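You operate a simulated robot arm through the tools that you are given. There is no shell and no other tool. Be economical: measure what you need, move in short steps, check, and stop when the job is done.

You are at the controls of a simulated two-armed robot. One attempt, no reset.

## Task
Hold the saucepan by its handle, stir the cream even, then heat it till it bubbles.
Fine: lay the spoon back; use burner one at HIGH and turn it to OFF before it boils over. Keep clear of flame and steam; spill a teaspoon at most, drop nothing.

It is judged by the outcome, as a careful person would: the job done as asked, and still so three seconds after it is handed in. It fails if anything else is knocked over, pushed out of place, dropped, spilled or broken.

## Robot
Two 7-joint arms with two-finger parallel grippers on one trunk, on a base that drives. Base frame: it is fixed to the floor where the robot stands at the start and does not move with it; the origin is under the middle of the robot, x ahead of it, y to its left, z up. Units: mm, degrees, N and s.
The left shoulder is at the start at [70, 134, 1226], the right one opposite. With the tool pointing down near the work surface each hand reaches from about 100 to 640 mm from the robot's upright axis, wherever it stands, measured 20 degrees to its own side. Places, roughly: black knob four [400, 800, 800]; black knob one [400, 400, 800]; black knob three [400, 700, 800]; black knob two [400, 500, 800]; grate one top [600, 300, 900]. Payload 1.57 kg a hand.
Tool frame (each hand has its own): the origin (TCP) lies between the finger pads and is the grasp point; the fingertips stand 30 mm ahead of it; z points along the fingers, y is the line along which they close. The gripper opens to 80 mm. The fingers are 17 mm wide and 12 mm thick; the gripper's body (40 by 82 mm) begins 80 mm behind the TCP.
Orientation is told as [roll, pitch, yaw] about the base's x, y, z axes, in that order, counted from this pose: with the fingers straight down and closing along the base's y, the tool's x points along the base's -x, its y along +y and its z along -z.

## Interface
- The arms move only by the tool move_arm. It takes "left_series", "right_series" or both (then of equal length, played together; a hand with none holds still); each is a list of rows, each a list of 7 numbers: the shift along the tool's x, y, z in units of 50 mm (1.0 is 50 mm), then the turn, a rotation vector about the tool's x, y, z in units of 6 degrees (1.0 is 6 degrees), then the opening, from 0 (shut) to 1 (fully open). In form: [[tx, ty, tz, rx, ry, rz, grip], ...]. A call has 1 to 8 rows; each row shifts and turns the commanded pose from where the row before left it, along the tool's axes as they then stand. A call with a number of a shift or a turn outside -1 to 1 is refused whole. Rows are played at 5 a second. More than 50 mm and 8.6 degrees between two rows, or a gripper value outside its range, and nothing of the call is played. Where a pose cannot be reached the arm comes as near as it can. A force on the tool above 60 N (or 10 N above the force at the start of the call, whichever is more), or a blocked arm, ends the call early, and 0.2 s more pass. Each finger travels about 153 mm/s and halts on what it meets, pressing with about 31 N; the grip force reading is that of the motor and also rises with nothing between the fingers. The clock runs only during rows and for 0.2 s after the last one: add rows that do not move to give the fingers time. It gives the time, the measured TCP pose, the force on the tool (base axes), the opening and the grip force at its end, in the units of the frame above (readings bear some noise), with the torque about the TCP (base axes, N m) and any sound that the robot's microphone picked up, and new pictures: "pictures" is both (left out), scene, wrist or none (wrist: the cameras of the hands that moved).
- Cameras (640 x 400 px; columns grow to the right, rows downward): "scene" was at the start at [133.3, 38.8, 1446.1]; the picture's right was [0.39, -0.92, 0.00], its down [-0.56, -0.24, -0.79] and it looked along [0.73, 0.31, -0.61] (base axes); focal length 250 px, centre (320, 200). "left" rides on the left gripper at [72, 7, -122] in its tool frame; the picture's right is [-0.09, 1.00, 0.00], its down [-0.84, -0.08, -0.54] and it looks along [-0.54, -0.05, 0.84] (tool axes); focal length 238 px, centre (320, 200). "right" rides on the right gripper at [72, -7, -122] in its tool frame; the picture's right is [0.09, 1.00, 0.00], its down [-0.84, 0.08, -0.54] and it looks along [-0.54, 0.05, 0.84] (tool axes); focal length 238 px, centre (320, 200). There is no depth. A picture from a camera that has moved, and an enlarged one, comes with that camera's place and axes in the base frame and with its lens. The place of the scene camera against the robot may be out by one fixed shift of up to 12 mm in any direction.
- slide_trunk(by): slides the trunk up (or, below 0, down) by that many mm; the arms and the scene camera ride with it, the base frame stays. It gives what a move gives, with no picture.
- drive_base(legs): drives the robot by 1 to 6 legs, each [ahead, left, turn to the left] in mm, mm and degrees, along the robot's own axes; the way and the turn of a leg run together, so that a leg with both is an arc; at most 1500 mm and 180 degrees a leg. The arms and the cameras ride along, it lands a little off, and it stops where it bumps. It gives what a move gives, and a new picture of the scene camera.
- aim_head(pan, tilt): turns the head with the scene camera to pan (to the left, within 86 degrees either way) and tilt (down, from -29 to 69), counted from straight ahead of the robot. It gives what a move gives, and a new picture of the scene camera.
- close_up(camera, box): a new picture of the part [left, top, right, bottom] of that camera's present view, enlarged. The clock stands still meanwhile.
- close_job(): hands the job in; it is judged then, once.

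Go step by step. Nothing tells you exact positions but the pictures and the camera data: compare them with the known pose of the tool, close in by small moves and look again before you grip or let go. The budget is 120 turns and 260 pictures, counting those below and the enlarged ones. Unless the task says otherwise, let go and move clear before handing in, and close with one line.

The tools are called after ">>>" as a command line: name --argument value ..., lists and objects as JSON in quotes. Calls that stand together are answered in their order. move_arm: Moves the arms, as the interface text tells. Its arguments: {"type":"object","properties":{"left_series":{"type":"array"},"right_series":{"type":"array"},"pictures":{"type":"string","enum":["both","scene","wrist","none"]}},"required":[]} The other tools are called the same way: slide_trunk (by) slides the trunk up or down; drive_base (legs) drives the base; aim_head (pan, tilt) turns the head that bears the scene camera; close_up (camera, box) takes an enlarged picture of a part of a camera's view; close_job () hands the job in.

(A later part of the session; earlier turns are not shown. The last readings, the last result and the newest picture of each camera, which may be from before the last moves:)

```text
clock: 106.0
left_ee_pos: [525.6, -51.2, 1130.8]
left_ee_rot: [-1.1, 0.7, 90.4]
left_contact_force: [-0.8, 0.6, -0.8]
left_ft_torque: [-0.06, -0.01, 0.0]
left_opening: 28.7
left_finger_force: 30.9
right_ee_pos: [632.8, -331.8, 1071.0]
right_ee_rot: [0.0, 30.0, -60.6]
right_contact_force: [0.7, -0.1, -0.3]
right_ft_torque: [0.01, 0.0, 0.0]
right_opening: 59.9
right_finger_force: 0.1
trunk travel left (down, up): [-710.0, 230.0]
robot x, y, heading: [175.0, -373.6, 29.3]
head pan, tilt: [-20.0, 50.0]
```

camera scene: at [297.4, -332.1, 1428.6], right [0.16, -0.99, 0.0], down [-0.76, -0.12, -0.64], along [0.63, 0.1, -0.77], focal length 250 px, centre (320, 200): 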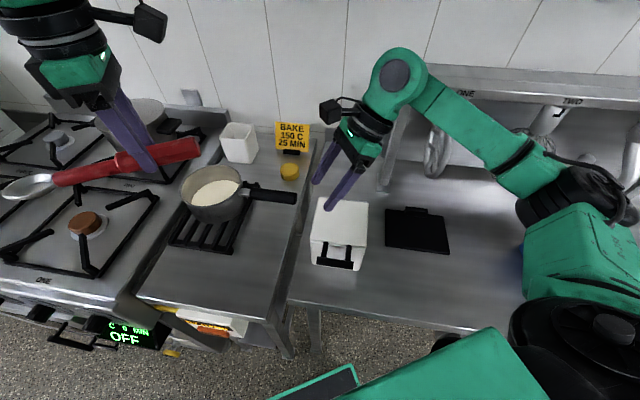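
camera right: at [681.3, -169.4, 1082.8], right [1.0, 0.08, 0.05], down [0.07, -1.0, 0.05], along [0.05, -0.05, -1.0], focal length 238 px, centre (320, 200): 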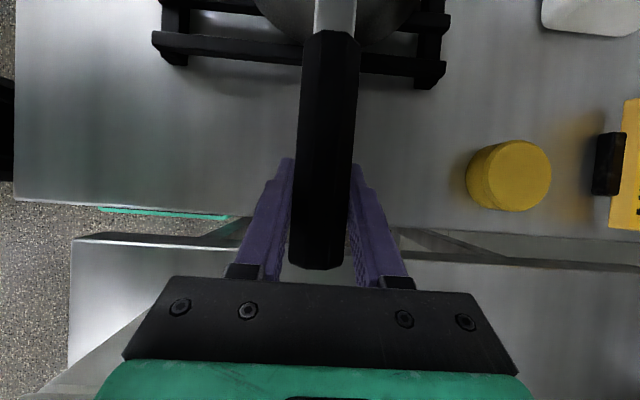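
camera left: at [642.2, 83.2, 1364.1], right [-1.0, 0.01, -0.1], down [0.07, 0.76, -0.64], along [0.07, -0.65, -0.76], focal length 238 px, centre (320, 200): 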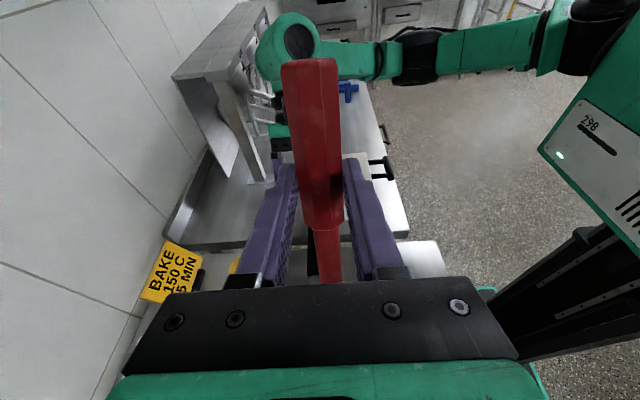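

>>> move_arm --left_series '[[0.53, 0.45, 0.3, 0, 0, 0, 0], [0.53, 0.45, 0.3, 0, 0, 0, 0], [0, 0, 0.9, 0, 0, 0, 0], [0, 0, 0.9, 0, 0, 0, 0], [0, 0, 0.9, 0, 0, 0, 0], [0, 0, 0.4, 0, 0, 0, 0], [0, 0, 0, 0, 0, 0, 0]]'

>>> close_up --camera "scene" --box '[100, 180, 320, 345]'

```text
clock: 107.6
left_ee_pos: [485.2, -107.4, 945.0]
left_ee_rot: [-1.1, 0.8, 90.5]
left_contact_force: [-0.3, -0.7, -1.4]
left_ft_torque: [-0.04, 0.01, 0.01]
left_opening: 28.4
left_finger_force: 31.1
right_ee_pos: [634.0, -332.2, 1070.9]
right_ee_rot: [0.0, 30.1, -60.5]
right_contact_force: [0.6, -0.5, 0.3]
right_ft_torque: [-0.02, 0.02, 0.01]
right_opening: 59.7
right_finger_force: 0.0
trunk travel left (down, up): [-710.0, 230.0]
robot x, y, heading: [176.3, -375.1, 29.6]
head pan, tilt: [-20.0, 50.0]
camera scene: at [296.8, -331.8, 1338.7], right [0.16, -0.99, 0.0], down [-0.76, -0.12, -0.64], along [0.63, 0.1, -0.77], focal length 250 px, centre (320, 200)
camera left: at [476.0, -177.0, 1068.1], right [-1.0, 0.08, -0.02], down [0.06, 0.84, 0.53], along [0.06, 0.53, -0.85], focal length 238 px, centre (320, 200)
```

scene: 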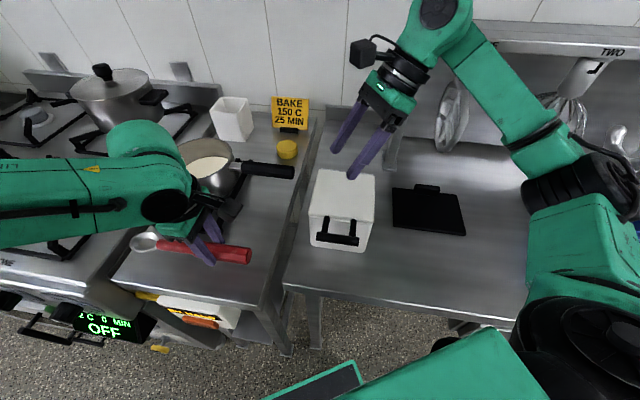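
left: 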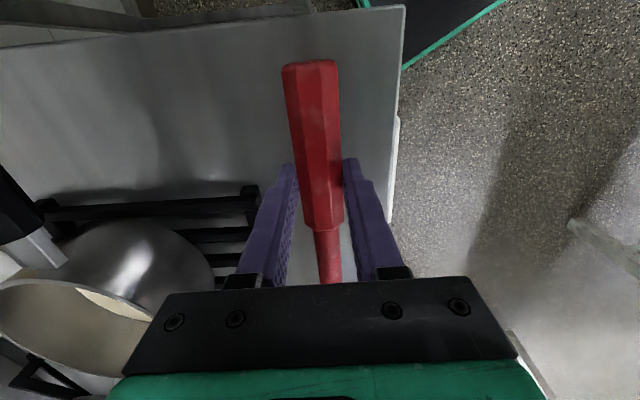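

```text
2.42 times, centred on (210, 262) of scene
camera zoom: at [296.8, -331.8, 1338.7], right [0.16, -0.99, 0.0], down [-0.76, -0.12, -0.64], along [0.63, 0.1, -0.77], focal length 605 px, centre (587, 48)
```

zoom: 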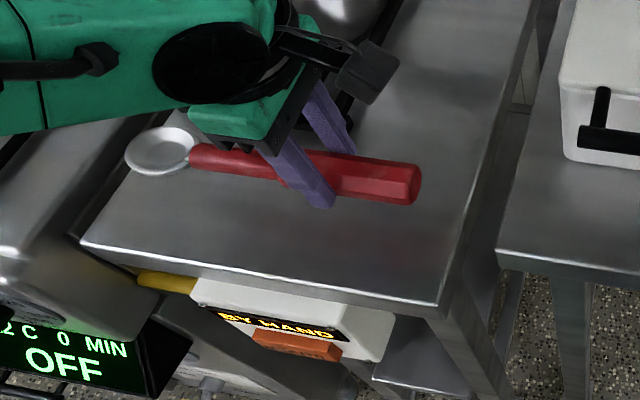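

>>> move_arm --left_series '[[-0.08, 0.08, 0.3, 0, 0, 0, 0], [0, 0, 0.3, 0, 0, 0, 0], [0, 0, 0.2, 0, 0, 0, 0], [0, 0, 0.1, 0, 0, 0, 0], [0, 0, 0.06, 0, 0, 0, 0], [0, 0, 0, 0, 0, 0, 0]]' --pictures "none"

```text
clock: 109.0
left_ee_pos: [482.0, -104.4, 899.1]
left_ee_rot: [-1.0, 0.7, 90.4]
left_contact_force: [0.2, -0.8, -1.1]
left_ft_torque: [-0.01, -0.04, -0.01]
left_opening: 28.5
left_finger_force: 31.5
right_ee_pos: [632.6, -331.9, 1071.5]
right_ee_rot: [0.0, 30.1, -60.5]
right_contact_force: [1.0, 0.0, -0.1]
right_ft_torque: [0.01, 0.01, -0.01]
right_opening: 60.0
right_finger_force: 0.1
trunk travel left (down, up): [-710.0, 230.0]
robot x, y, heading: [174.8, -376.0, 29.3]
head pan, tilt: [-20.0, 50.0]
```

>>> move_arm --left_series '[[0, 0, 0.05, 0, 0, 0, 0], [0, 0, 0.03, 0, 0, 0, 0], [0, 0, 0, 0, 0, 0, 0]]' --pictures "none"

```text
clock: 109.8
left_ee_pos: [480.1, -103.2, 896.9]
left_ee_rot: [-1.4, 0.6, 90.5]
left_contact_force: [-0.3, 4.5, 19.1]
left_ft_torque: [-0.34, 0.1, -0.01]
left_opening: 28.2
left_finger_force: 30.8
right_ee_pos: [632.6, -332.2, 1071.5]
right_ee_rot: [0.1, 29.9, -60.6]
right_contact_force: [-0.1, 0.3, 0.7]
right_ft_torque: [0.02, 0.03, 0.02]
right_opening: 59.9
right_finger_force: 0.0
trunk travel left (down, up): [-710.0, 230.0]
robot x, y, heading: [174.7, -374.5, 29.3]
head pan, tilt: [-20.0, 50.0]
```

The spoon rests on the counter. Easing up a hair, opening, and rising straight off.

>>> move_arm --left_series '[[0, 0, -0.03, 0, 0, 0, 0.1], [0, 0, 0, 0, 0, 0, 0.4], [0, 0, 0, 0, 0, 0, 0.7], [0, 0, 0, 0, 0, 0, 0.8], [0, 0, -0.5, 0, 0, 0, 0.8], [0, 0, -0.8, 0, 0, 0, 0.8], [0, 0, -0.8, 0, 0, 0, 0.8], [0, 0, -0.8, 0, 0, 0, 0.8]]'

```text
clock: 111.6
left_ee_pos: [479.7, -103.8, 1040.0]
left_ee_rot: [-1.1, 0.7, 90.5]
left_contact_force: [1.0, -0.1, 0.5]
left_ft_torque: [0.0, 0.02, 0.01]
left_opening: 64.1
left_finger_force: 0.0
right_ee_pos: [634.3, -332.8, 1070.3]
right_ee_rot: [0.1, 30.0, -60.6]
right_contact_force: [-0.3, 0.2, 0.1]
right_ft_torque: [-0.01, -0.03, 0.03]
right_opening: 60.1
right_finger_force: 0.0
trunk travel left (down, up): [-710.0, 230.0]
robot x, y, heading: [174.4, -372.2, 29.3]
head pan, tilt: [-20.0, 50.0]
camera scene: at [296.4, -332.2, 1338.7], right [0.16, -0.99, 0.0], down [-0.76, -0.12, -0.64], along [0.63, 0.1, -0.77], focal length 250 px, centre (320, 200)
camera left: at [470.8, -173.7, 1161.7], right [-1.0, 0.08, -0.02], down [0.06, 0.84, 0.53], along [0.06, 0.53, -0.85], focal length 238 px, centre (320, 200)
```

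scene: 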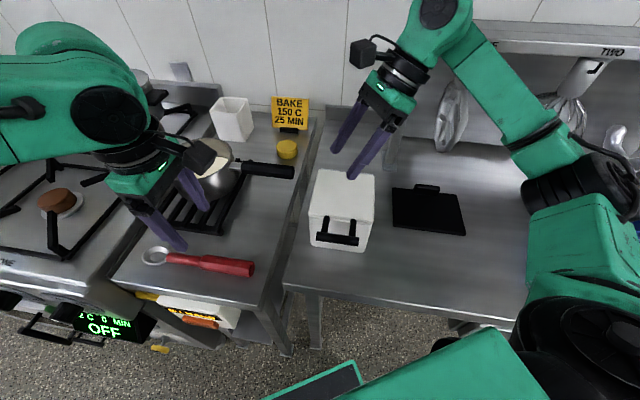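
left: 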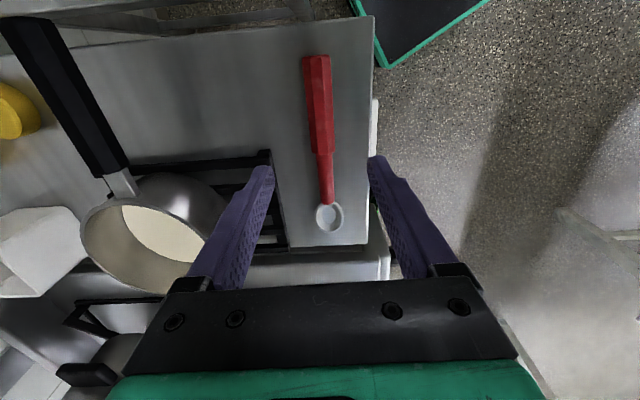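

The spoon is back where it lay, and the pan is untouched. The left hand will carry the pan, since it can reach both the handle and burner one from robot y ≈ −250; I'll drive there.

>>> move_arm --left_series '[[0, 0, -0.8, 0, 0, 0, 0.8], [0, 0, -0.8, 0, 0, 0, 0.8]]' --right_series '[[0, 0, -0.5, 0, 0, 0, 0.75], [0, 0, -0.5, 0, 0, 0, 0.75]]' --pictures "none"

>>> drive_base --legs '[[0, 0, -29.3], [13, 123, 0]]'

>>> aim_head --pan 25 --tilt 45

```text
clock: 112.2
left_ee_pos: [476.4, -103.7, 1121.5]
left_ee_rot: [-1.2, 0.8, 90.4]
left_contact_force: [-0.4, 0.2, 0.0]
left_ft_torque: [0.02, 0.0, 0.0]
left_opening: 63.8
left_finger_force: 0.1
right_ee_pos: [645.6, -354.1, 1116.2]
right_ee_rot: [0.1, 30.2, -60.6]
right_contact_force: [0.1, 0.0, 0.2]
right_ft_torque: [0.0, -0.02, 0.01]
right_opening: 59.9
right_finger_force: 0.1
trunk travel left (down, up): [-710.0, 230.0]
robot x, y, heading: [171.7, -375.8, 29.0]
head pan, tilt: [-20.0, 50.0]
```

```text
clock: 114.8
left_ee_pos: [584.4, -164.3, 1120.8]
left_ee_rot: [-1.1, 0.6, 61.3]
left_contact_force: [0.6, 0.0, 0.2]
left_ft_torque: [0.02, -0.01, -0.03]
left_opening: 64.2
left_finger_force: 0.1
right_ee_pos: [609.2, -464.7, 1115.0]
right_ee_rot: [0.0, 30.0, -89.8]
right_contact_force: [0.1, 0.0, -0.3]
right_ft_torque: [0.04, -0.03, 0.01]
right_opening: 59.9
right_finger_force: 0.1
trunk travel left (down, up): [-710.0, 230.0]
robot x, y, heading: [185.8, -252.8, -0.3]
head pan, tilt: [-20.0, 50.0]
camera scene: at [312.5, -274.0, 1338.6], right [-0.34, -0.94, 0.0], down [-0.72, 0.26, -0.64], along [0.6, -0.22, -0.77], focal length 250 px, centre (320, 200)
```

scene: 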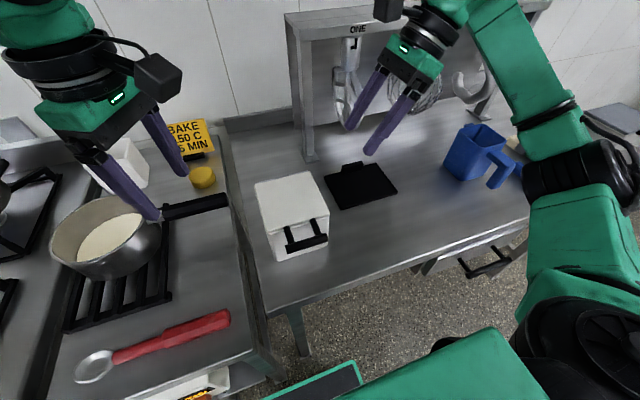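

```text
clock: 116.0
left_ee_pos: [585.4, -163.1, 1120.4]
left_ee_rot: [-1.1, 0.8, 61.4]
left_contact_force: [-0.2, -0.5, 0.9]
left_ft_torque: [-0.04, -0.02, -0.03]
left_opening: 64.3
left_finger_force: 0.1
right_ee_pos: [608.9, -465.7, 1115.1]
right_ee_rot: [0.1, 30.2, -89.8]
right_contact_force: [-0.8, -0.2, 0.0]
right_ft_torque: [0.01, 0.0, 0.01]
right_opening: 60.1
right_finger_force: 0.0
trunk travel left (down, up): [-710.0, 230.0]
robot x, y, heading: [189.0, -251.1, 0.1]
head pan, tilt: [25.0, 45.0]
camera scene: at [313.9, -211.8, 1345.6], right [0.42, -0.91, 0.0], down [-0.64, -0.3, -0.71], along [0.64, 0.3, -0.71], focal length 250 px, centre (320, 200)
```

scene: 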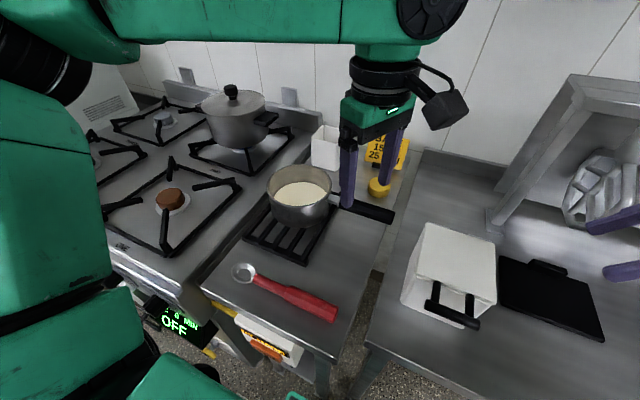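

The burner one cap is at ≈ (560, 323), top ≈ 899. The left hand now turns to yaw 90 and goes above the pan handle near its root.

>>> move_arm --left_series '[[0, 0, 0, 0.17, 0, -1, 0.8], [0, 0, 0, 0, 0, -1, 0.8], [0, 0, 0, 0, 0, -1, 0.8], [0, 0, 0, 0, 0, -1, 0.8], [0, 0, 0, 0, 0, -0.75, 0.8], [-0.32, -0.69, 0.4, 0, 0, 0, 0.8], [-0.32, -0.69, 0.4, 0, 0, 0, 0.8], [-0.32, -0.69, 0.4, 0, 0, 0, 0.8]]'

```text
clock: 117.8
left_ee_pos: [691.3, -116.3, 1061.6]
left_ee_rot: [-1.6, 1.6, 89.8]
left_contact_force: [0.4, 0.0, 0.8]
left_ft_torque: [-0.02, 0.04, 0.01]
left_opening: 64.0
left_finger_force: 0.0
right_ee_pos: [609.4, -463.4, 1115.4]
right_ee_rot: [-0.1, 30.0, -89.9]
right_contact_force: [-0.2, 0.1, 0.7]
right_ft_torque: [0.02, 0.01, 0.0]
right_opening: 60.1
right_finger_force: 0.1
trunk travel left (down, up): [-710.0, 230.0]
robot x, y, heading: [187.7, -251.1, 0.0]
head pan, tilt: [25.0, 45.0]
camera scene: at [315.6, -210.9, 1345.4], right [0.42, -0.91, 0.0], down [-0.64, -0.3, -0.71], along [0.64, 0.3, -0.71], focal length 250 px, centre (320, 200)
camera left: at [681.7, -184.0, 1186.0], right [-1.0, 0.1, -0.03], down [0.07, 0.85, 0.52], along [0.07, 0.52, -0.85], focal length 238 px, centre (320, 200)
```

scene: 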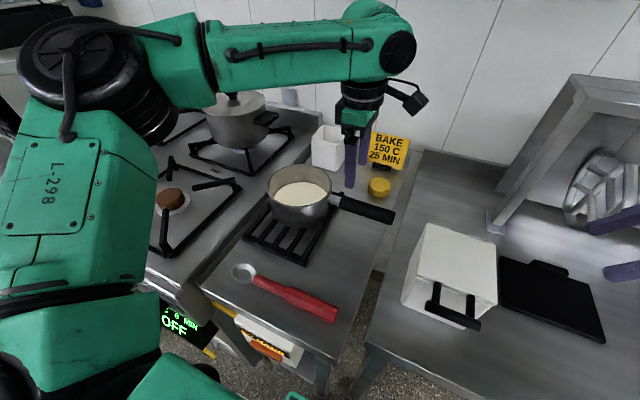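
left: 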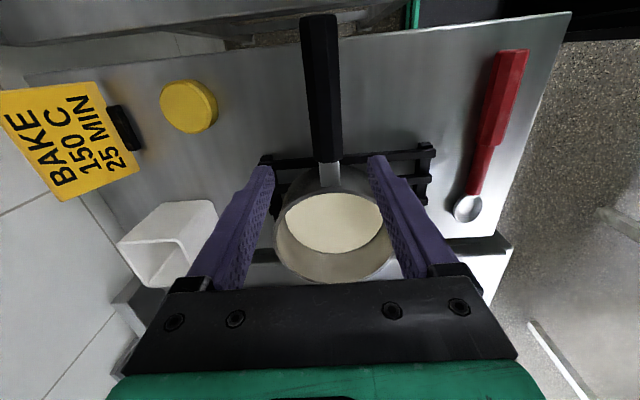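

Reachable above the handle. Before lifting, I'll test that the hand can reach the placing pose by burner one.

>>> move_arm --left_series '[[-0.88, 0.37, 0, 0, 0, 0, 0.8], [-0.88, 0.37, 0, 0, 0, 0, 0.8], [-0.88, 0.37, 0.1, 0, 0, 0, 0.8], [-0.88, 0.37, 0.2, 0, 0, 0, 0.8], [-0.88, 0.37, 0.2, 0, 0, 0, 0.8], [-0.88, 0.37, 0.2, 0, 0, 0, 0.8], [-0.88, 0.37, 0.2, 0, 0, 0, 0.8], [0, 0, 0.6, 0, 0, 0, 0.8]]'

```text
clock: 119.6
left_ee_pos: [566.9, 187.6, 975.6]
left_ee_rot: [-1.5, 1.6, 89.6]
left_contact_force: [-0.1, 0.1, -0.6]
left_ft_torque: [0.0, -0.01, 0.01]
left_opening: 64.0
left_finger_force: 0.0
right_ee_pos: [609.0, -464.9, 1114.6]
right_ee_rot: [0.0, 30.0, -89.9]
right_contact_force: [0.3, -0.3, -0.4]
right_ft_torque: [-0.01, 0.0, 0.01]
right_opening: 60.2
right_finger_force: 0.1
trunk travel left (down, up): [-710.0, 230.0]
robot x, y, heading: [184.5, -254.1, 0.4]
head pan, tilt: [25.0, 45.0]
camera scene: at [314.4, -212.4, 1345.5], right [0.42, -0.91, 0.0], down [-0.64, -0.3, -0.71], along [0.64, 0.3, -0.71], focal length 250 px, centre (320, 200)
camera left: at [555.2, 120.5, 1099.3], right [-0.99, 0.1, -0.03], down [0.07, 0.85, 0.52], along [0.08, 0.52, -0.85], focal length 238 px, centre (320, 200)
```

scene: 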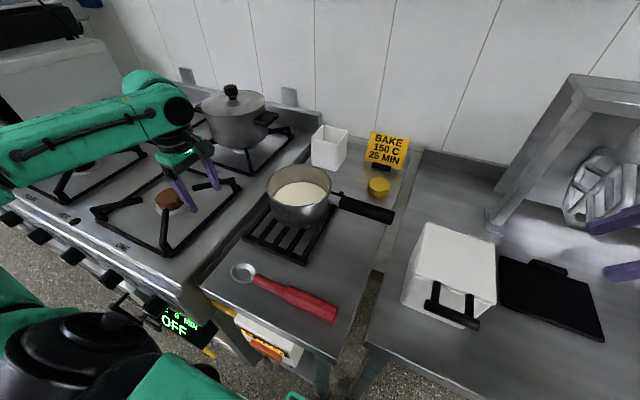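
left: 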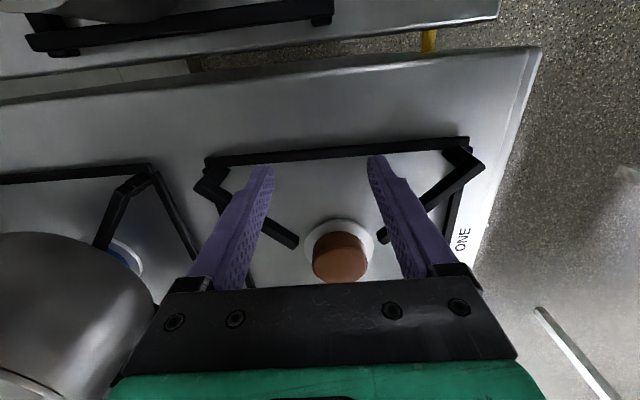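

Reach is fine here. I'll take an enlarged look to pin the burner centre and grate.

>>> close_up --camera "left" --box '[190, 120, 510, 320]'

>>> close_up --camera "scene" --box '[70, 120, 270, 270]'

```text
2.00 times, centred on (350, 220) of left
camera zoom: at [555.2, 120.5, 1099.3], right [-0.99, 0.1, -0.03], down [0.07, 0.85, 0.52], along [0.08, 0.52, -0.85], focal length 477 px, centre (260, 160)
```

zoom: 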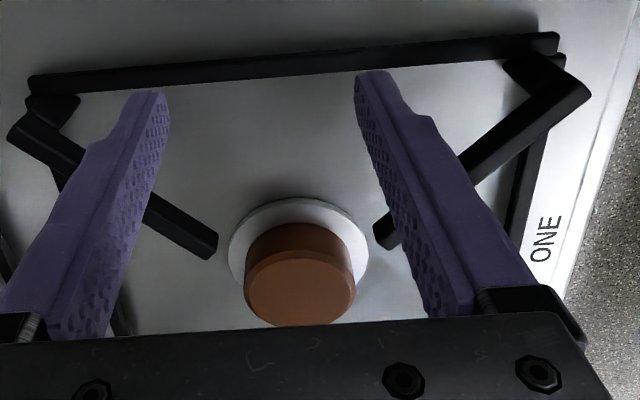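

```text
2.67 times, centred on (170, 195) of scene
camera zoom: at [314.4, -212.4, 1345.5], right [0.42, -0.91, 0.0], down [-0.64, -0.3, -0.71], along [0.64, 0.3, -0.71], focal length 666 px, centre (720, 213)
```

zoom: 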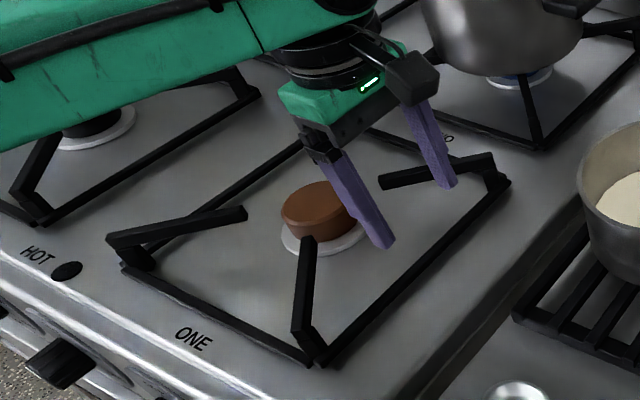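

The burner centre is ≈ (559, 326). Returning to the handle, levelling the hand by 2° on the way.

>>> move_arm --left_series '[[0, 0, -0.9, -0.25, -0.27, 0, 0.8], [0, 0, -0.8, 0, 0, 0, 0.8], [0.88, -0.36, 0, 0, 0, 0, 0.8], [0.88, -0.36, 0, 0, 0, 0, 0.8], [0.88, -0.36, 0, 0, 0, 0, 0.8], [0.88, -0.36, 0, 0, 0, 0, 0.8], [0.88, -0.36, 0, 0, 0, 0, 0.8], [0.88, -0.36, 0, 0, 0, 0, 0.8]]' --pictures "none"

>>> move_arm --left_series '[[0.75, -0.3, 0, 0, 0, 0, 0.8], [0, 0, 0.6, 0, 0, 0, 0.8], [0, 0, 0.6, 0, 0, 0, 0.8], [0, 0, 0, 0, 0, 0, 0.8]]'

```text
clock: 121.4
left_ee_pos: [670.3, -77.0, 1049.7]
left_ee_rot: [0.0, 0.0, 89.9]
left_contact_force: [0.2, -0.6, 0.3]
left_ft_torque: [0.01, 0.01, 0.02]
left_opening: 64.0
left_finger_force: 0.1
left hand out of reach, approached as far as the arm can: row 2
right_ee_pos: [609.9, -466.7, 1114.4]
right_ee_rot: [-0.1, 30.1, -89.8]
right_contact_force: [-0.5, -0.8, -0.3]
right_ft_torque: [0.0, 0.0, -0.02]
right_opening: 59.8
right_finger_force: 0.1
trunk travel left (down, up): [-710.0, 230.0]
robot x, y, heading: [188.1, -253.3, -0.1]
head pan, tilt: [25.0, 45.0]
```

```text
clock: 122.4
left_ee_pos: [686.4, -114.8, 994.2]
left_ee_rot: [-0.2, 0.0, 89.9]
left_contact_force: [1.1, -0.5, 0.5]
left_ft_torque: [0.0, -0.03, 0.04]
left_opening: 64.0
left_finger_force: 0.1
right_ee_pos: [608.9, -464.1, 1114.9]
right_ee_rot: [0.0, 30.0, -89.8]
right_contact_force: [0.3, 0.2, -0.8]
right_ft_torque: [0.0, 0.0, 0.0]
right_opening: 59.9
right_finger_force: 0.1
trunk travel left (down, up): [-710.0, 230.0]
robot x, y, heading: [184.7, -248.7, 0.3]
head pan, tilt: [25.0, 45.0]
camera scene: at [314.1, -212.7, 1345.6], right [0.42, -0.91, 0.0], down [-0.64, -0.3, -0.71], along [0.64, 0.3, -0.71], focal length 250 px, centre (320, 200)
camera left: at [679.2, -186.7, 1115.6], right [-1.0, 0.1, 0.0], down [0.08, 0.84, 0.54], along [0.05, 0.54, -0.84], focal length 238 px, centre (320, 200)
```

scene: 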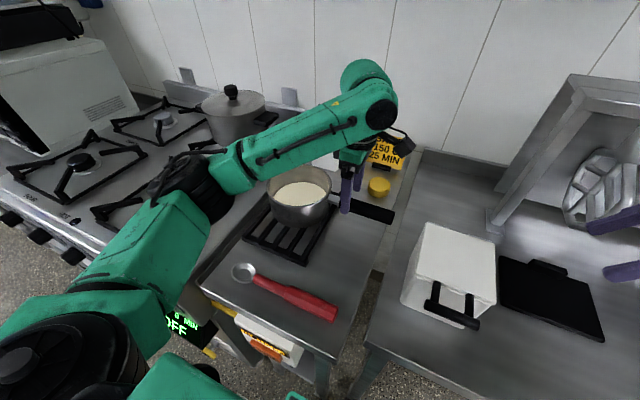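
left: 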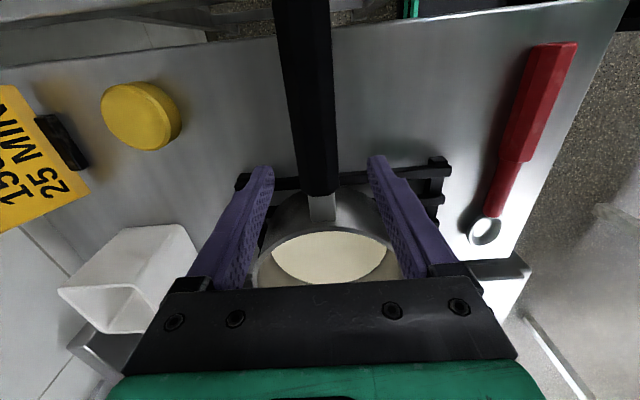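

>>> move_arm --left_series '[[0, 0, 0.5, 0, 0, 0, 0.8], [0, 0, 0.54, 0, 0, 0, 0.8], [0, 0, 0, 0, 0, 0, 0.8], [0, 0, 0, 0, 0, 0, 0.45], [0, 0, 0, 0, 0, 0, 0.2], [0, 0, 0, 0, 0, 0, 0], [0, 0, 0, 0, 0, 0, 0], [0, 0, 0, 0, 0, 0, 0]]' --pictures "wrist"

```text
clock: 124.2
left_ee_pos: [685.7, -113.3, 941.3]
left_ee_rot: [-0.1, -0.1, 89.9]
left_contact_force: [2.9, -1.1, 2.1]
left_ft_torque: [-0.15, 0.0, -0.59]
left_opening: 30.4
left_finger_force: 30.9
right_ee_pos: [609.8, -465.0, 1114.2]
right_ee_rot: [-0.1, 30.1, -89.9]
right_contact_force: [0.3, 0.0, -0.4]
right_ft_torque: [0.02, 0.01, -0.01]
right_opening: 59.9
right_finger_force: 0.0
trunk travel left (down, up): [-710.0, 230.0]
robot x, y, heading: [185.7, -252.8, -0.1]
head pan, tilt: [25.0, 45.0]
camera left: at [678.7, -184.2, 1064.0], right [-1.0, 0.1, 0.0], down [0.08, 0.84, 0.54], along [0.05, 0.54, -0.84], focal length 238 px, centre (320, 200)
```

left: 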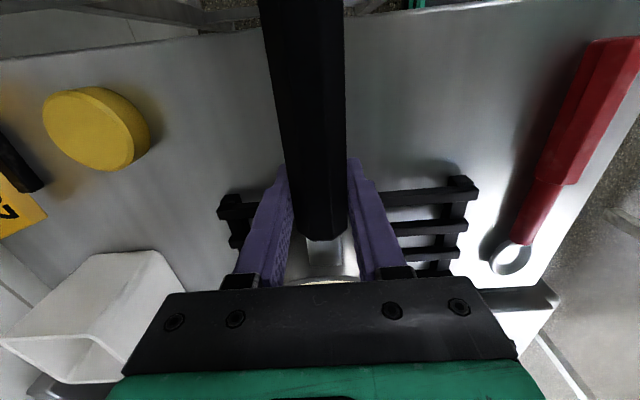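

Gripped. A careful 6 mm test lift to see whether the pan droops.

>>> move_arm --left_series '[[0, 0, -0.06, 0, 0, 0, 0], [0, 0, -0.06, 0, 0, 0, 0], [0, 0, 0, 0, 0, 0, 0], [0, 0, 0, 0, 0, 0, 0]]' --pictures "none"

>>> close_up --camera "scene" --box '[220, 130, 420, 280]'

```text
clock: 125.2
left_ee_pos: [686.9, -112.6, 947.7]
left_ee_rot: [0.0, 0.0, 89.8]
left_contact_force: [0.0, 0.2, -10.7]
left_ft_torque: [-1.0, 0.04, 0.0]
left_opening: 29.9
left_finger_force: 31.0
right_ee_pos: [610.7, -463.3, 1113.8]
right_ee_rot: [-0.1, 30.1, -89.9]
right_contact_force: [-0.1, 0.1, -1.1]
right_ft_torque: [0.04, 0.01, 0.0]
right_opening: 60.0
right_finger_force: 0.1
trunk travel left (down, up): [-710.0, 230.0]
robot x, y, heading: [186.5, -248.8, 0.1]
head pan, tilt: [25.0, 45.0]
```

```text
2.67 times, centred on (320, 205) of scene
camera zoom: at [315.6, -210.6, 1345.3], right [0.42, -0.91, 0.0], down [-0.64, -0.3, -0.71], along [0.64, 0.3, -0.71], focal length 666 px, centre (320, 187)
```

zoom: 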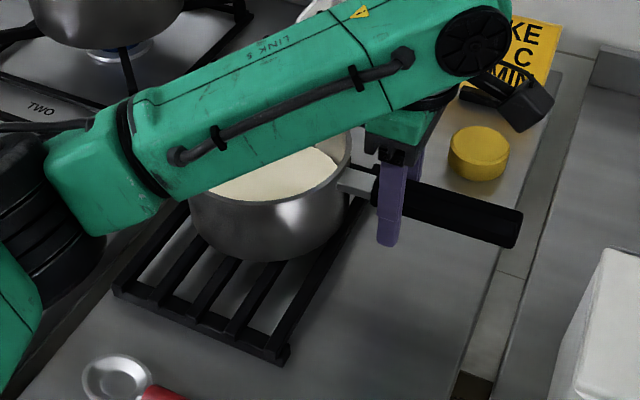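

It carries 10.7 N with 1.0 N·m and no slip reading yet. Lift a little more and compare.

>>> move_arm --left_series '[[0, 0, -0.15, 0, 0, 0, 0], [0, 0, -0.15, 0, 0, 0, 0], [0, 0, 0, 0, 0, 0, 0], [0, 0, 0, 0, 0, 0, 0], [0, 0, 0, 0, 0, 0, 0]]' --pictures "wrist"

>>> close_up --camera "scene" --box '[220, 130, 420, 280]'

```text
clock: 126.4
left_ee_pos: [686.2, -111.2, 962.8]
left_ee_rot: [0.0, 0.0, 89.9]
left_contact_force: [0.9, 0.2, -9.5]
left_ft_torque: [-0.97, -0.04, -0.01]
left_opening: 30.4
left_finger_force: 31.1
right_ee_pos: [610.9, -463.0, 1114.8]
right_ee_rot: [-0.1, 30.0, -89.9]
right_contact_force: [1.0, 0.1, 0.9]
right_ft_torque: [0.01, 0.01, -0.01]
right_opening: 60.0
right_finger_force: 0.0
trunk travel left (down, up): [-710.0, 230.0]
robot x, y, heading: [187.9, -250.2, 0.3]
head pan, tilt: [25.0, 45.0]
camera left: at [680.3, -183.1, 1084.6], right [-1.0, 0.1, 0.0], down [0.08, 0.84, 0.54], along [0.05, 0.54, -0.84], focal length 238 px, centre (320, 200)
```

left: 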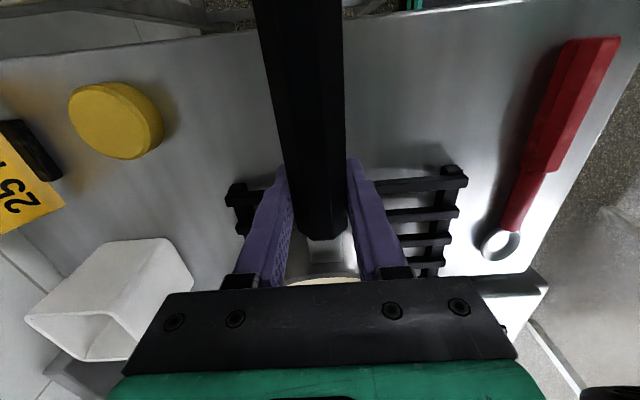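

```text
2.67 times, centred on (320, 205) of scene
camera zoom: at [315.6, -210.6, 1345.3], right [0.42, -0.91, 0.0], down [-0.64, -0.3, -0.71], along [0.64, 0.3, -0.71], focal length 666 px, centre (320, 187)
```

zoom: 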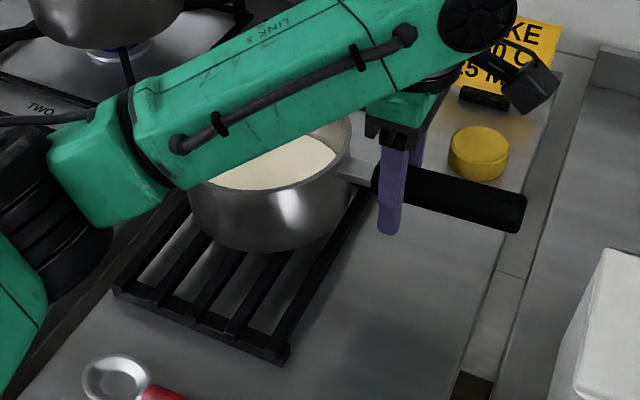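

The pan is clear of the trivet, maybe tilted a few degrees. I'll wait a moment to see whether it creeps.

>>> move_arm --left_series '[[0, 0, 0, 0, 0, 0, 0], [0, 0, 0, 0, 0, 0, 0], [0, 0, 0, 0, 0, 0, 0], [0, 0, 0, 0, 0, 0, 0], [0, 0, 0, 0, 0, 0, 0], [0, 0, 0, 0, 0, 0, 0]]' --pictures "wrist"

>>> close_up --camera "scene" --box '[220, 130, 420, 280]'

```text
clock: 127.8
left_ee_pos: [687.9, -111.8, 963.4]
left_ee_rot: [0.0, 0.0, 89.8]
left_contact_force: [-0.6, -1.4, -9.7]
left_ft_torque: [-0.96, -0.02, -0.01]
left_opening: 30.2
left_finger_force: 31.0
right_ee_pos: [610.4, -463.2, 1114.3]
right_ee_rot: [-0.1, 30.0, -89.9]
right_contact_force: [0.9, -0.5, 0.0]
right_ft_torque: [-0.01, -0.01, 0.0]
right_opening: 60.1
right_finger_force: 0.0
trunk travel left (down, up): [-710.0, 230.0]
robot x, y, heading: [187.8, -250.0, 0.2]
head pan, tilt: [25.0, 45.0]
camera left: at [680.4, -183.1, 1084.5], right [-1.0, 0.1, 0.0], down [0.08, 0.84, 0.54], along [0.05, 0.54, -0.84], focal length 238 px, centre (320, 200)
```

left: 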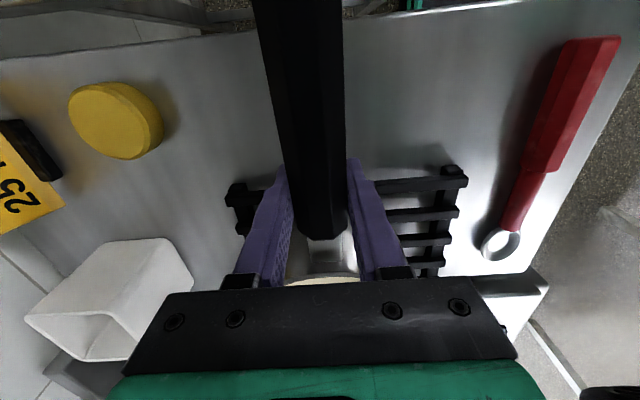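

```text
2.67 times, centred on (320, 205) of scene
camera zoom: at [315.7, -210.6, 1345.3], right [0.42, -0.91, 0.0], down [-0.64, -0.3, -0.71], along [0.64, 0.3, -0.71], focal length 666 px, centre (320, 187)
```

zoom: 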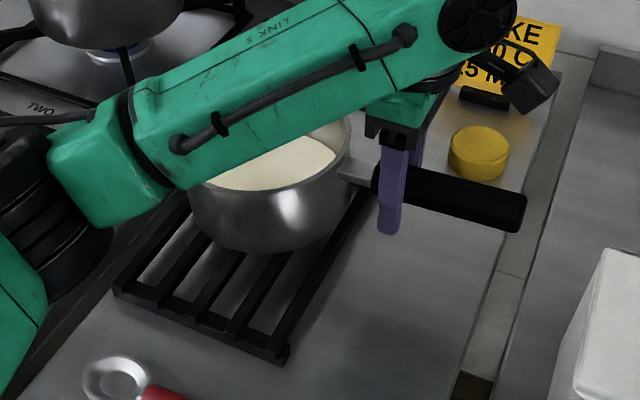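

No creep; the grip holds. Raising 60 mm, then carrying the pan smoothly toward burner one in gentle steps.

>>> move_arm --left_series '[[0, 0, -0.2, 0, 0, 0, 0], [0, 0, -0.35, 0, 0, 0, 0], [0, 0, -0.4, 0, 0, 0, 0], [0, 0, -0.3, 0, 0, 0, 0], [0, 0, 0, 0, 0, 0, 0]]' --pictures "none"

>>> move_arm --left_series '[[-0.196, 0.081, 0, 0, 0, 0, 0], [-0.392, 0.162, 0, 0, 0, 0, 0], [-0.49, 0.203, 0, 0, 0, 0, 0], [-0.49, 0.203, 0, 0, 0, 0, 0], [-0.49, 0.203, 0, 0, 0, 0, 0], [-0.49, 0.203, 0, 0, 0, 0, 0], [-0.392, 0.162, 0, 0, 0, 0, 0], [-0.196, 0.081, 0, 0, 0, 0, 0]]'

```text
clock: 129.0
left_ee_pos: [687.7, -112.9, 1024.5]
left_ee_rot: [0.1, 0.0, 89.8]
left_contact_force: [-0.3, -0.4, -9.5]
left_ft_torque: [-1.01, -0.04, 0.0]
left_opening: 30.3
left_finger_force: 31.3
right_ee_pos: [611.0, -463.9, 1114.6]
right_ee_rot: [-0.1, 30.0, -89.8]
right_contact_force: [0.3, -0.9, -1.1]
right_ft_torque: [-0.01, 0.01, 0.01]
right_opening: 59.9
right_finger_force: 0.1
trunk travel left (down, up): [-710.0, 230.0]
robot x, y, heading: [183.1, -251.7, -0.0]
head pan, tilt: [25.0, 45.0]
```

```text
clock: 130.8
left_ee_pos: [620.3, 45.4, 1024.1]
left_ee_rot: [0.0, 0.1, 89.7]
left_contact_force: [0.0, 1.1, -9.3]
left_ft_torque: [-0.96, 0.02, 0.02]
left_opening: 30.1
left_finger_force: 31.3
right_ee_pos: [610.4, -463.5, 1115.0]
right_ee_rot: [-0.1, 30.0, -90.0]
right_contact_force: [0.8, 0.6, 0.5]
right_ft_torque: [-0.01, 0.03, 0.01]
right_opening: 59.8
right_finger_force: 0.1
trunk travel left (down, up): [-710.0, 230.0]
robot x, y, heading: [183.8, -248.1, -0.0]
head pan, tilt: [25.0, 45.0]
camera scene: at [315.2, -209.8, 1345.4], right [0.42, -0.91, 0.0], down [-0.64, -0.3, -0.71], along [0.64, 0.3, -0.71], focal length 250 px, centre (320, 200)
camera left: at [613.9, -25.3, 1147.2], right [-1.0, 0.1, 0.0], down [0.08, 0.84, 0.54], along [0.05, 0.54, -0.84], focal length 238 px, centre (320, 200)
```

scene: 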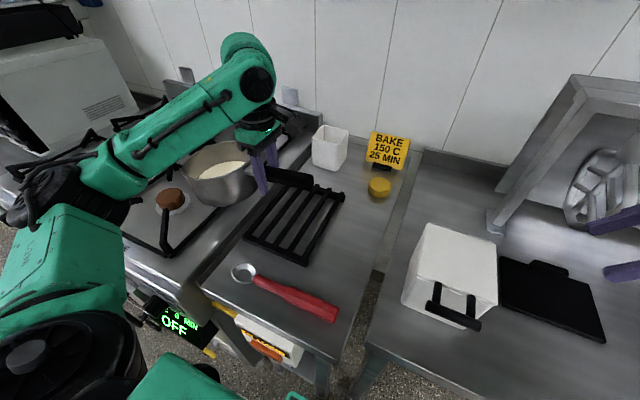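
left: 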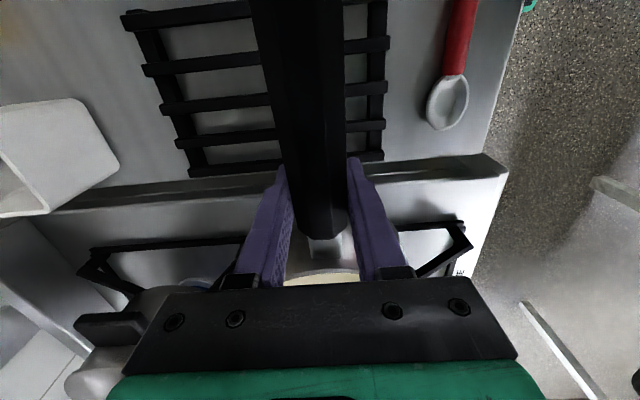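

Steady and level. Second half of the carry.

>>> move_arm --left_series '[[-0.196, 0.081, 0, 0, 0, 0, 0], [-0.392, 0.16, 0, 0, 0, 0, 0], [-0.49, 0.195, 0, 0, 0, 0, 0], [-0.49, 0.195, 0, 0, 0, 0, 0], [-0.49, 0.195, 0, 0, 0, 0, 0], [-0.49, 0.195, 0, 0, 0, 0, 0], [-0.392, 0.16, 0, 0, 0, 0, 0], [-0.196, 0.081, 0, 0, 0, 0, 0]]'

>>> close_up --camera "scene" --box '[60, 120, 280, 285]'

```text
clock: 132.6
left_ee_pos: [557.9, 203.0, 1023.7]
left_ee_rot: [0.0, 0.1, 89.7]
left_contact_force: [-0.2, 0.3, -9.1]
left_ft_torque: [-0.97, -0.01, -0.02]
left_opening: 30.4
left_finger_force: 30.7
right_ee_pos: [610.2, -461.9, 1115.1]
right_ee_rot: [0.0, 29.9, -89.9]
right_contact_force: [-0.8, 0.5, 1.1]
right_ft_torque: [0.03, 0.03, -0.01]
right_opening: 60.0
right_finger_force: 0.0
trunk travel left (down, up): [-710.0, 230.0]
robot x, y, heading: [184.9, -249.8, 0.1]
head pan, tilt: [25.0, 45.0]
camera scene: at [315.0, -209.3, 1345.4], right [0.42, -0.91, 0.0], down [-0.64, -0.3, -0.71], along [0.64, 0.3, -0.71], focal length 250 px, centre (320, 200)
camera left: at [551.6, 132.5, 1147.2], right [-1.0, 0.1, 0.0], down [0.08, 0.84, 0.54], along [0.05, 0.54, -0.84], focal length 238 px, centre (320, 200)
```

scene: 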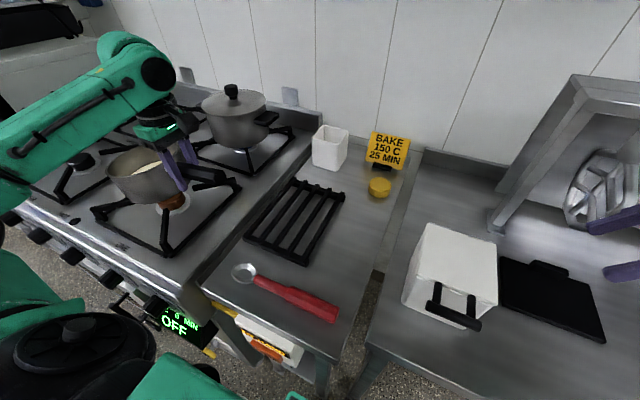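
left: 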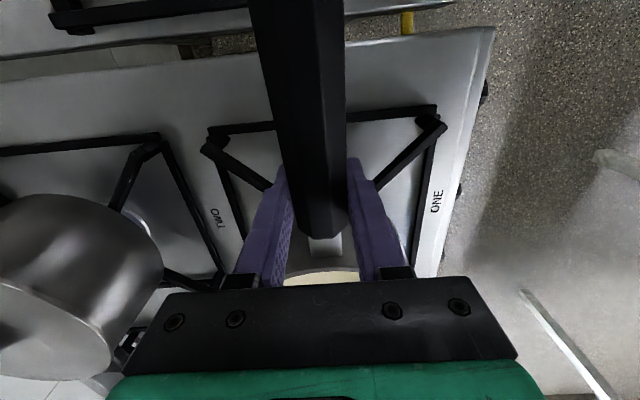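

```text
2.42 times, centred on (170, 202) of scene
camera zoom: at [315.0, -209.3, 1345.4], right [0.42, -0.91, 0.0], down [-0.64, -0.3, -0.71], along [0.64, 0.3, -0.71], focal length 605 px, centre (684, 194)
```

zoom: 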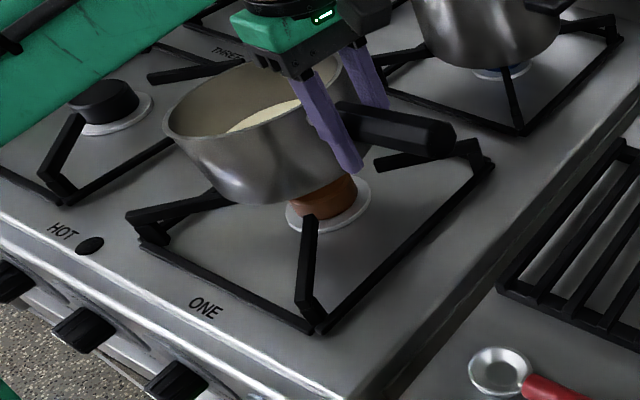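

The pan droops about 7° in the grip, so I'll level it by tilting the hand, then check before lowering.

>>> move_arm --left_series '[[0, 0, 0, 0, -0.25, 0, 0], [0, 0, 0, 0, -0.35, 0, 0], [0, 0, 0, 0, -0.35, 0, 0], [0, 0, 0, 0, -0.25, 0, 0], [0, 0, 0, 0, 0, 0, 0], [0, 0, 0, 0, 0, 0, 0]]' --pictures "none"

>>> close_up --camera "scene" --box '[90, 120, 250, 240]'

```text
clock: 134.0
left_ee_pos: [559.8, 201.9, 1025.2]
left_ee_rot: [0.0, -7.1, 89.8]
left_contact_force: [0.3, 0.6, -9.1]
left_ft_torque: [-0.97, 0.01, -0.02]
left_opening: 30.4
left_finger_force: 30.7
right_ee_pos: [609.7, -463.3, 1114.8]
right_ee_rot: [-0.1, 30.0, -89.9]
right_contact_force: [-0.1, 0.4, -0.3]
right_ft_torque: [-0.01, 0.0, -0.01]
right_opening: 59.9
right_finger_force: 0.0
trunk travel left (down, up): [-710.0, 230.0]
robot x, y, heading: [186.8, -254.0, 0.1]
head pan, tilt: [25.0, 45.0]
```

```text
3.33 times, centred on (170, 180) of scene
camera zoom: at [315.2, -209.4, 1345.3], right [0.42, -0.91, 0.0], down [-0.64, -0.3, -0.71], along [0.64, 0.3, -0.71], focal length 832 px, centre (820, 267)
```

zoom: 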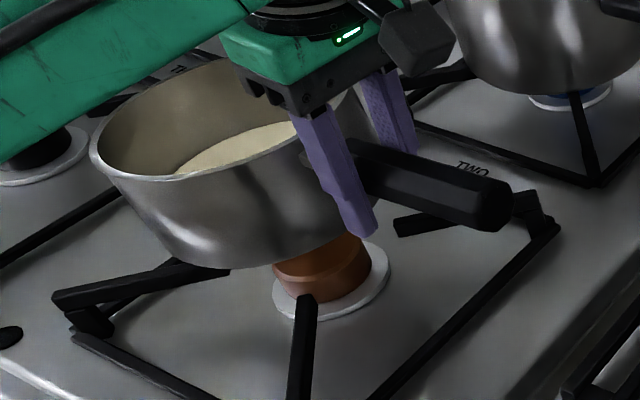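

Level now. Lowering 30 mm and checking the centring over the burner.

>>> move_arm --left_series '[[0.03, 0, 0.2, 0, 0, 0, 0], [0.03, 0, 0.2, 0, 0, 0, 0], [0.03, 0, 0.2, 0, 0, 0, 0], [0, 0, 0, 0, 0, 0, 0]]' --pictures "none"

>>> close_up --camera "scene" --box '[90, 120, 250, 240]'

>>> close_up --camera "left" --box '[0, 0, 640, 400]'

```text
clock: 135.0
left_ee_pos: [558.7, 201.3, 996.7]
left_ee_rot: [-0.1, -7.2, 89.8]
left_contact_force: [0.8, 1.7, -2.6]
left_ft_torque: [0.23, 0.27, -0.14]
left_opening: 30.3
left_finger_force: 30.6
right_ee_pos: [609.8, -464.9, 1114.4]
right_ee_rot: [0.0, 30.0, -89.9]
right_contact_force: [0.2, 0.1, -0.3]
right_ft_torque: [-0.01, -0.01, 0.01]
right_opening: 60.0
right_finger_force: 0.1
trunk travel left (down, up): [-710.0, 230.0]
robot x, y, heading: [186.6, -248.9, -0.1]
head pan, tilt: [25.0, 45.0]
```

```text
3.33 times, centred on (170, 180) of scene
camera zoom: at [314.6, -210.8, 1345.6], right [0.42, -0.91, 0.0], down [-0.64, -0.3, -0.71], along [0.64, 0.3, -0.71], focal length 832 px, centre (820, 267)
```

zoom: 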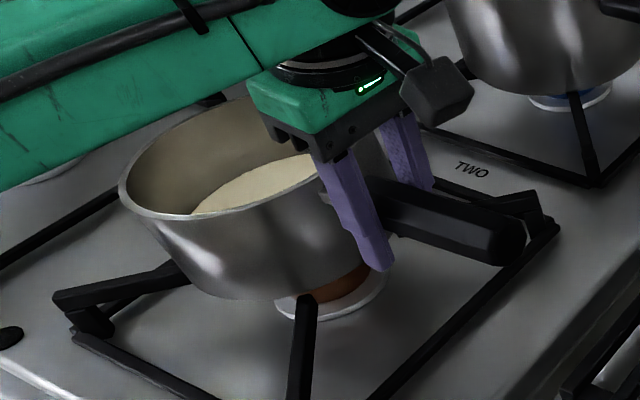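

```text
1.00 times, centred on (320, 200) of left (not enlarged: the box is as wide or as high as the picture)
camera zoom: at [551.5, 115.8, 1108.3], right [-1.0, 0.09, 0.01], down [0.08, 0.76, 0.64], along [0.05, 0.64, -0.76], focal length 238 px, centre (320, 200)
```

zoom: 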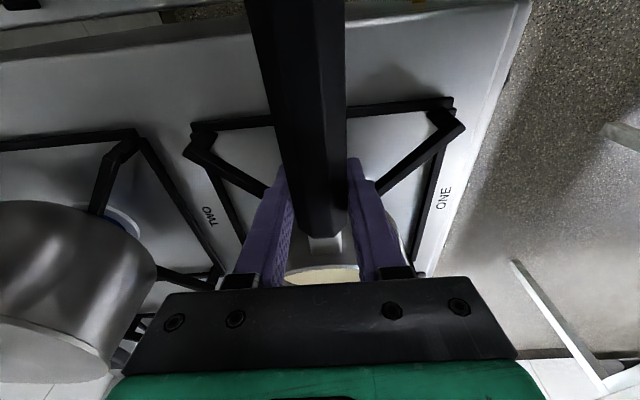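

The pan has already met the grate (load fell to 2.6 N). Lower 2 mm more and check.

>>> move_arm --left_series '[[0.006, 0, 0.04, 0, 0, 0, 0], [0, 0, 0, 0, 0, 0, 0], [0, 0, 0, 0, 0, 0, 0]]' --pictures "none"

```text
clock: 135.8
left_ee_pos: [558.5, 199.6, 994.3]
left_ee_rot: [-0.1, -7.2, 89.9]
left_contact_force: [1.9, 1.4, 2.2]
left_ft_torque: [1.0, -0.17, -0.08]
left_opening: 30.5
left_finger_force: 31.1
right_ee_pos: [610.0, -464.3, 1114.7]
right_ee_rot: [0.0, 30.1, -89.8]
right_contact_force: [0.4, -0.3, -0.1]
right_ft_torque: [-0.03, -0.01, -0.01]
right_opening: 59.9
right_finger_force: 0.0
trunk travel left (down, up): [-710.0, 230.0]
robot x, y, heading: [186.4, -252.1, -0.0]
head pan, tilt: [25.0, 45.0]
```

Only the far prongs are carrying. I'll tilt the hand 2° more and ease down so the near prongs take load too.

>>> move_arm --left_series '[[0, 0, 0, 0, -0.35, 0, 0], [0.008, 0, 0.05, 0, 0, 0, 0], [0, 0, 0, 0, 0, 0, 0]]' --pictures "none"

>>> close_up --camera "scene" --box '[90, 120, 250, 240]'

```text
clock: 136.6
left_ee_pos: [559.1, 201.5, 990.2]
left_ee_rot: [0.1, -9.2, 89.9]
left_contact_force: [0.9, -0.4, -10.3]
left_ft_torque: [-1.0, 0.02, -0.01]
left_opening: 30.5
left_finger_force: 30.9
right_ee_pos: [610.7, -462.2, 1115.6]
right_ee_rot: [-0.1, 30.0, -89.9]
right_contact_force: [-0.3, 0.6, 0.3]
right_ft_torque: [-0.04, -0.01, 0.0]
right_opening: 59.9
right_finger_force: 0.0
trunk travel left (down, up): [-710.0, 230.0]
robot x, y, heading: [185.4, -249.8, 0.4]
head pan, tilt: [25.0, 45.0]
```

```text
3.33 times, centred on (170, 180) of scene
camera zoom: at [315.1, -209.5, 1345.3], right [0.42, -0.91, 0.0], down [-0.64, -0.3, -0.71], along [0.64, 0.3, -0.71], focal length 832 px, centre (820, 267)
```

zoom: 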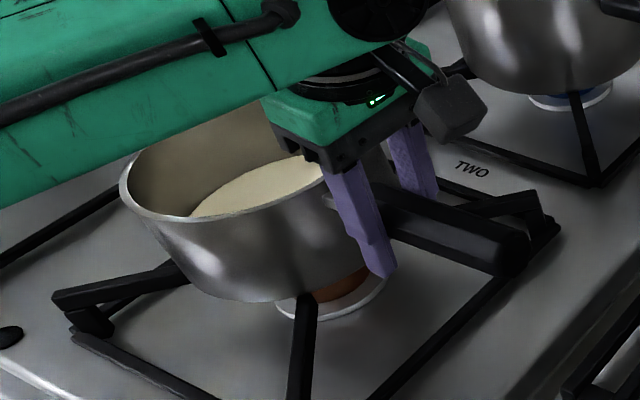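

Airborne again, so there's room. Lowering in small steps.

>>> move_arm --left_series '[[0.013, 0, 0.08, 0, 0, 0, 0], [0, 0, 0, 0, 0, 0, 0]]' --pictures "none"

>>> move_arm --left_series '[[0.01, 0, 0.06, 0, 0, 0, 0], [0, 0, 0, 0, 0, 0, 0]]' --pictures "none"

```text
clock: 137.2
left_ee_pos: [558.3, 201.9, 988.2]
left_ee_rot: [-0.2, -9.5, 89.8]
left_contact_force: [1.7, 0.8, 1.2]
left_ft_torque: [1.01, 0.01, -0.22]
left_opening: 30.2
left_finger_force: 31.6
right_ee_pos: [608.2, -463.6, 1115.3]
right_ee_rot: [0.0, 30.1, -89.8]
right_contact_force: [0.3, -0.1, -1.1]
right_ft_torque: [-0.01, 0.01, -0.04]
right_opening: 60.0
right_finger_force: 0.0
trunk travel left (down, up): [-710.0, 230.0]
robot x, y, heading: [185.3, -249.4, 0.2]
head pan, tilt: [25.0, 45.0]
```

```text
clock: 137.8
left_ee_pos: [557.7, 200.6, 986.4]
left_ee_rot: [-0.1, -9.4, 89.7]
left_contact_force: [4.5, 2.0, 7.4]
left_ft_torque: [0.46, 0.22, -0.5]
left_opening: 29.8
left_finger_force: 30.9
right_ee_pos: [609.0, -466.1, 1116.3]
right_ee_rot: [0.1, 30.1, -89.9]
right_contact_force: [0.6, 0.0, -0.2]
right_ft_torque: [0.0, 0.0, 0.03]
right_opening: 60.3
right_finger_force: 0.1
trunk travel left (down, up): [-710.0, 230.0]
robot x, y, heading: [188.5, -253.2, 0.1]
head pan, tilt: [25.0, 45.0]
```

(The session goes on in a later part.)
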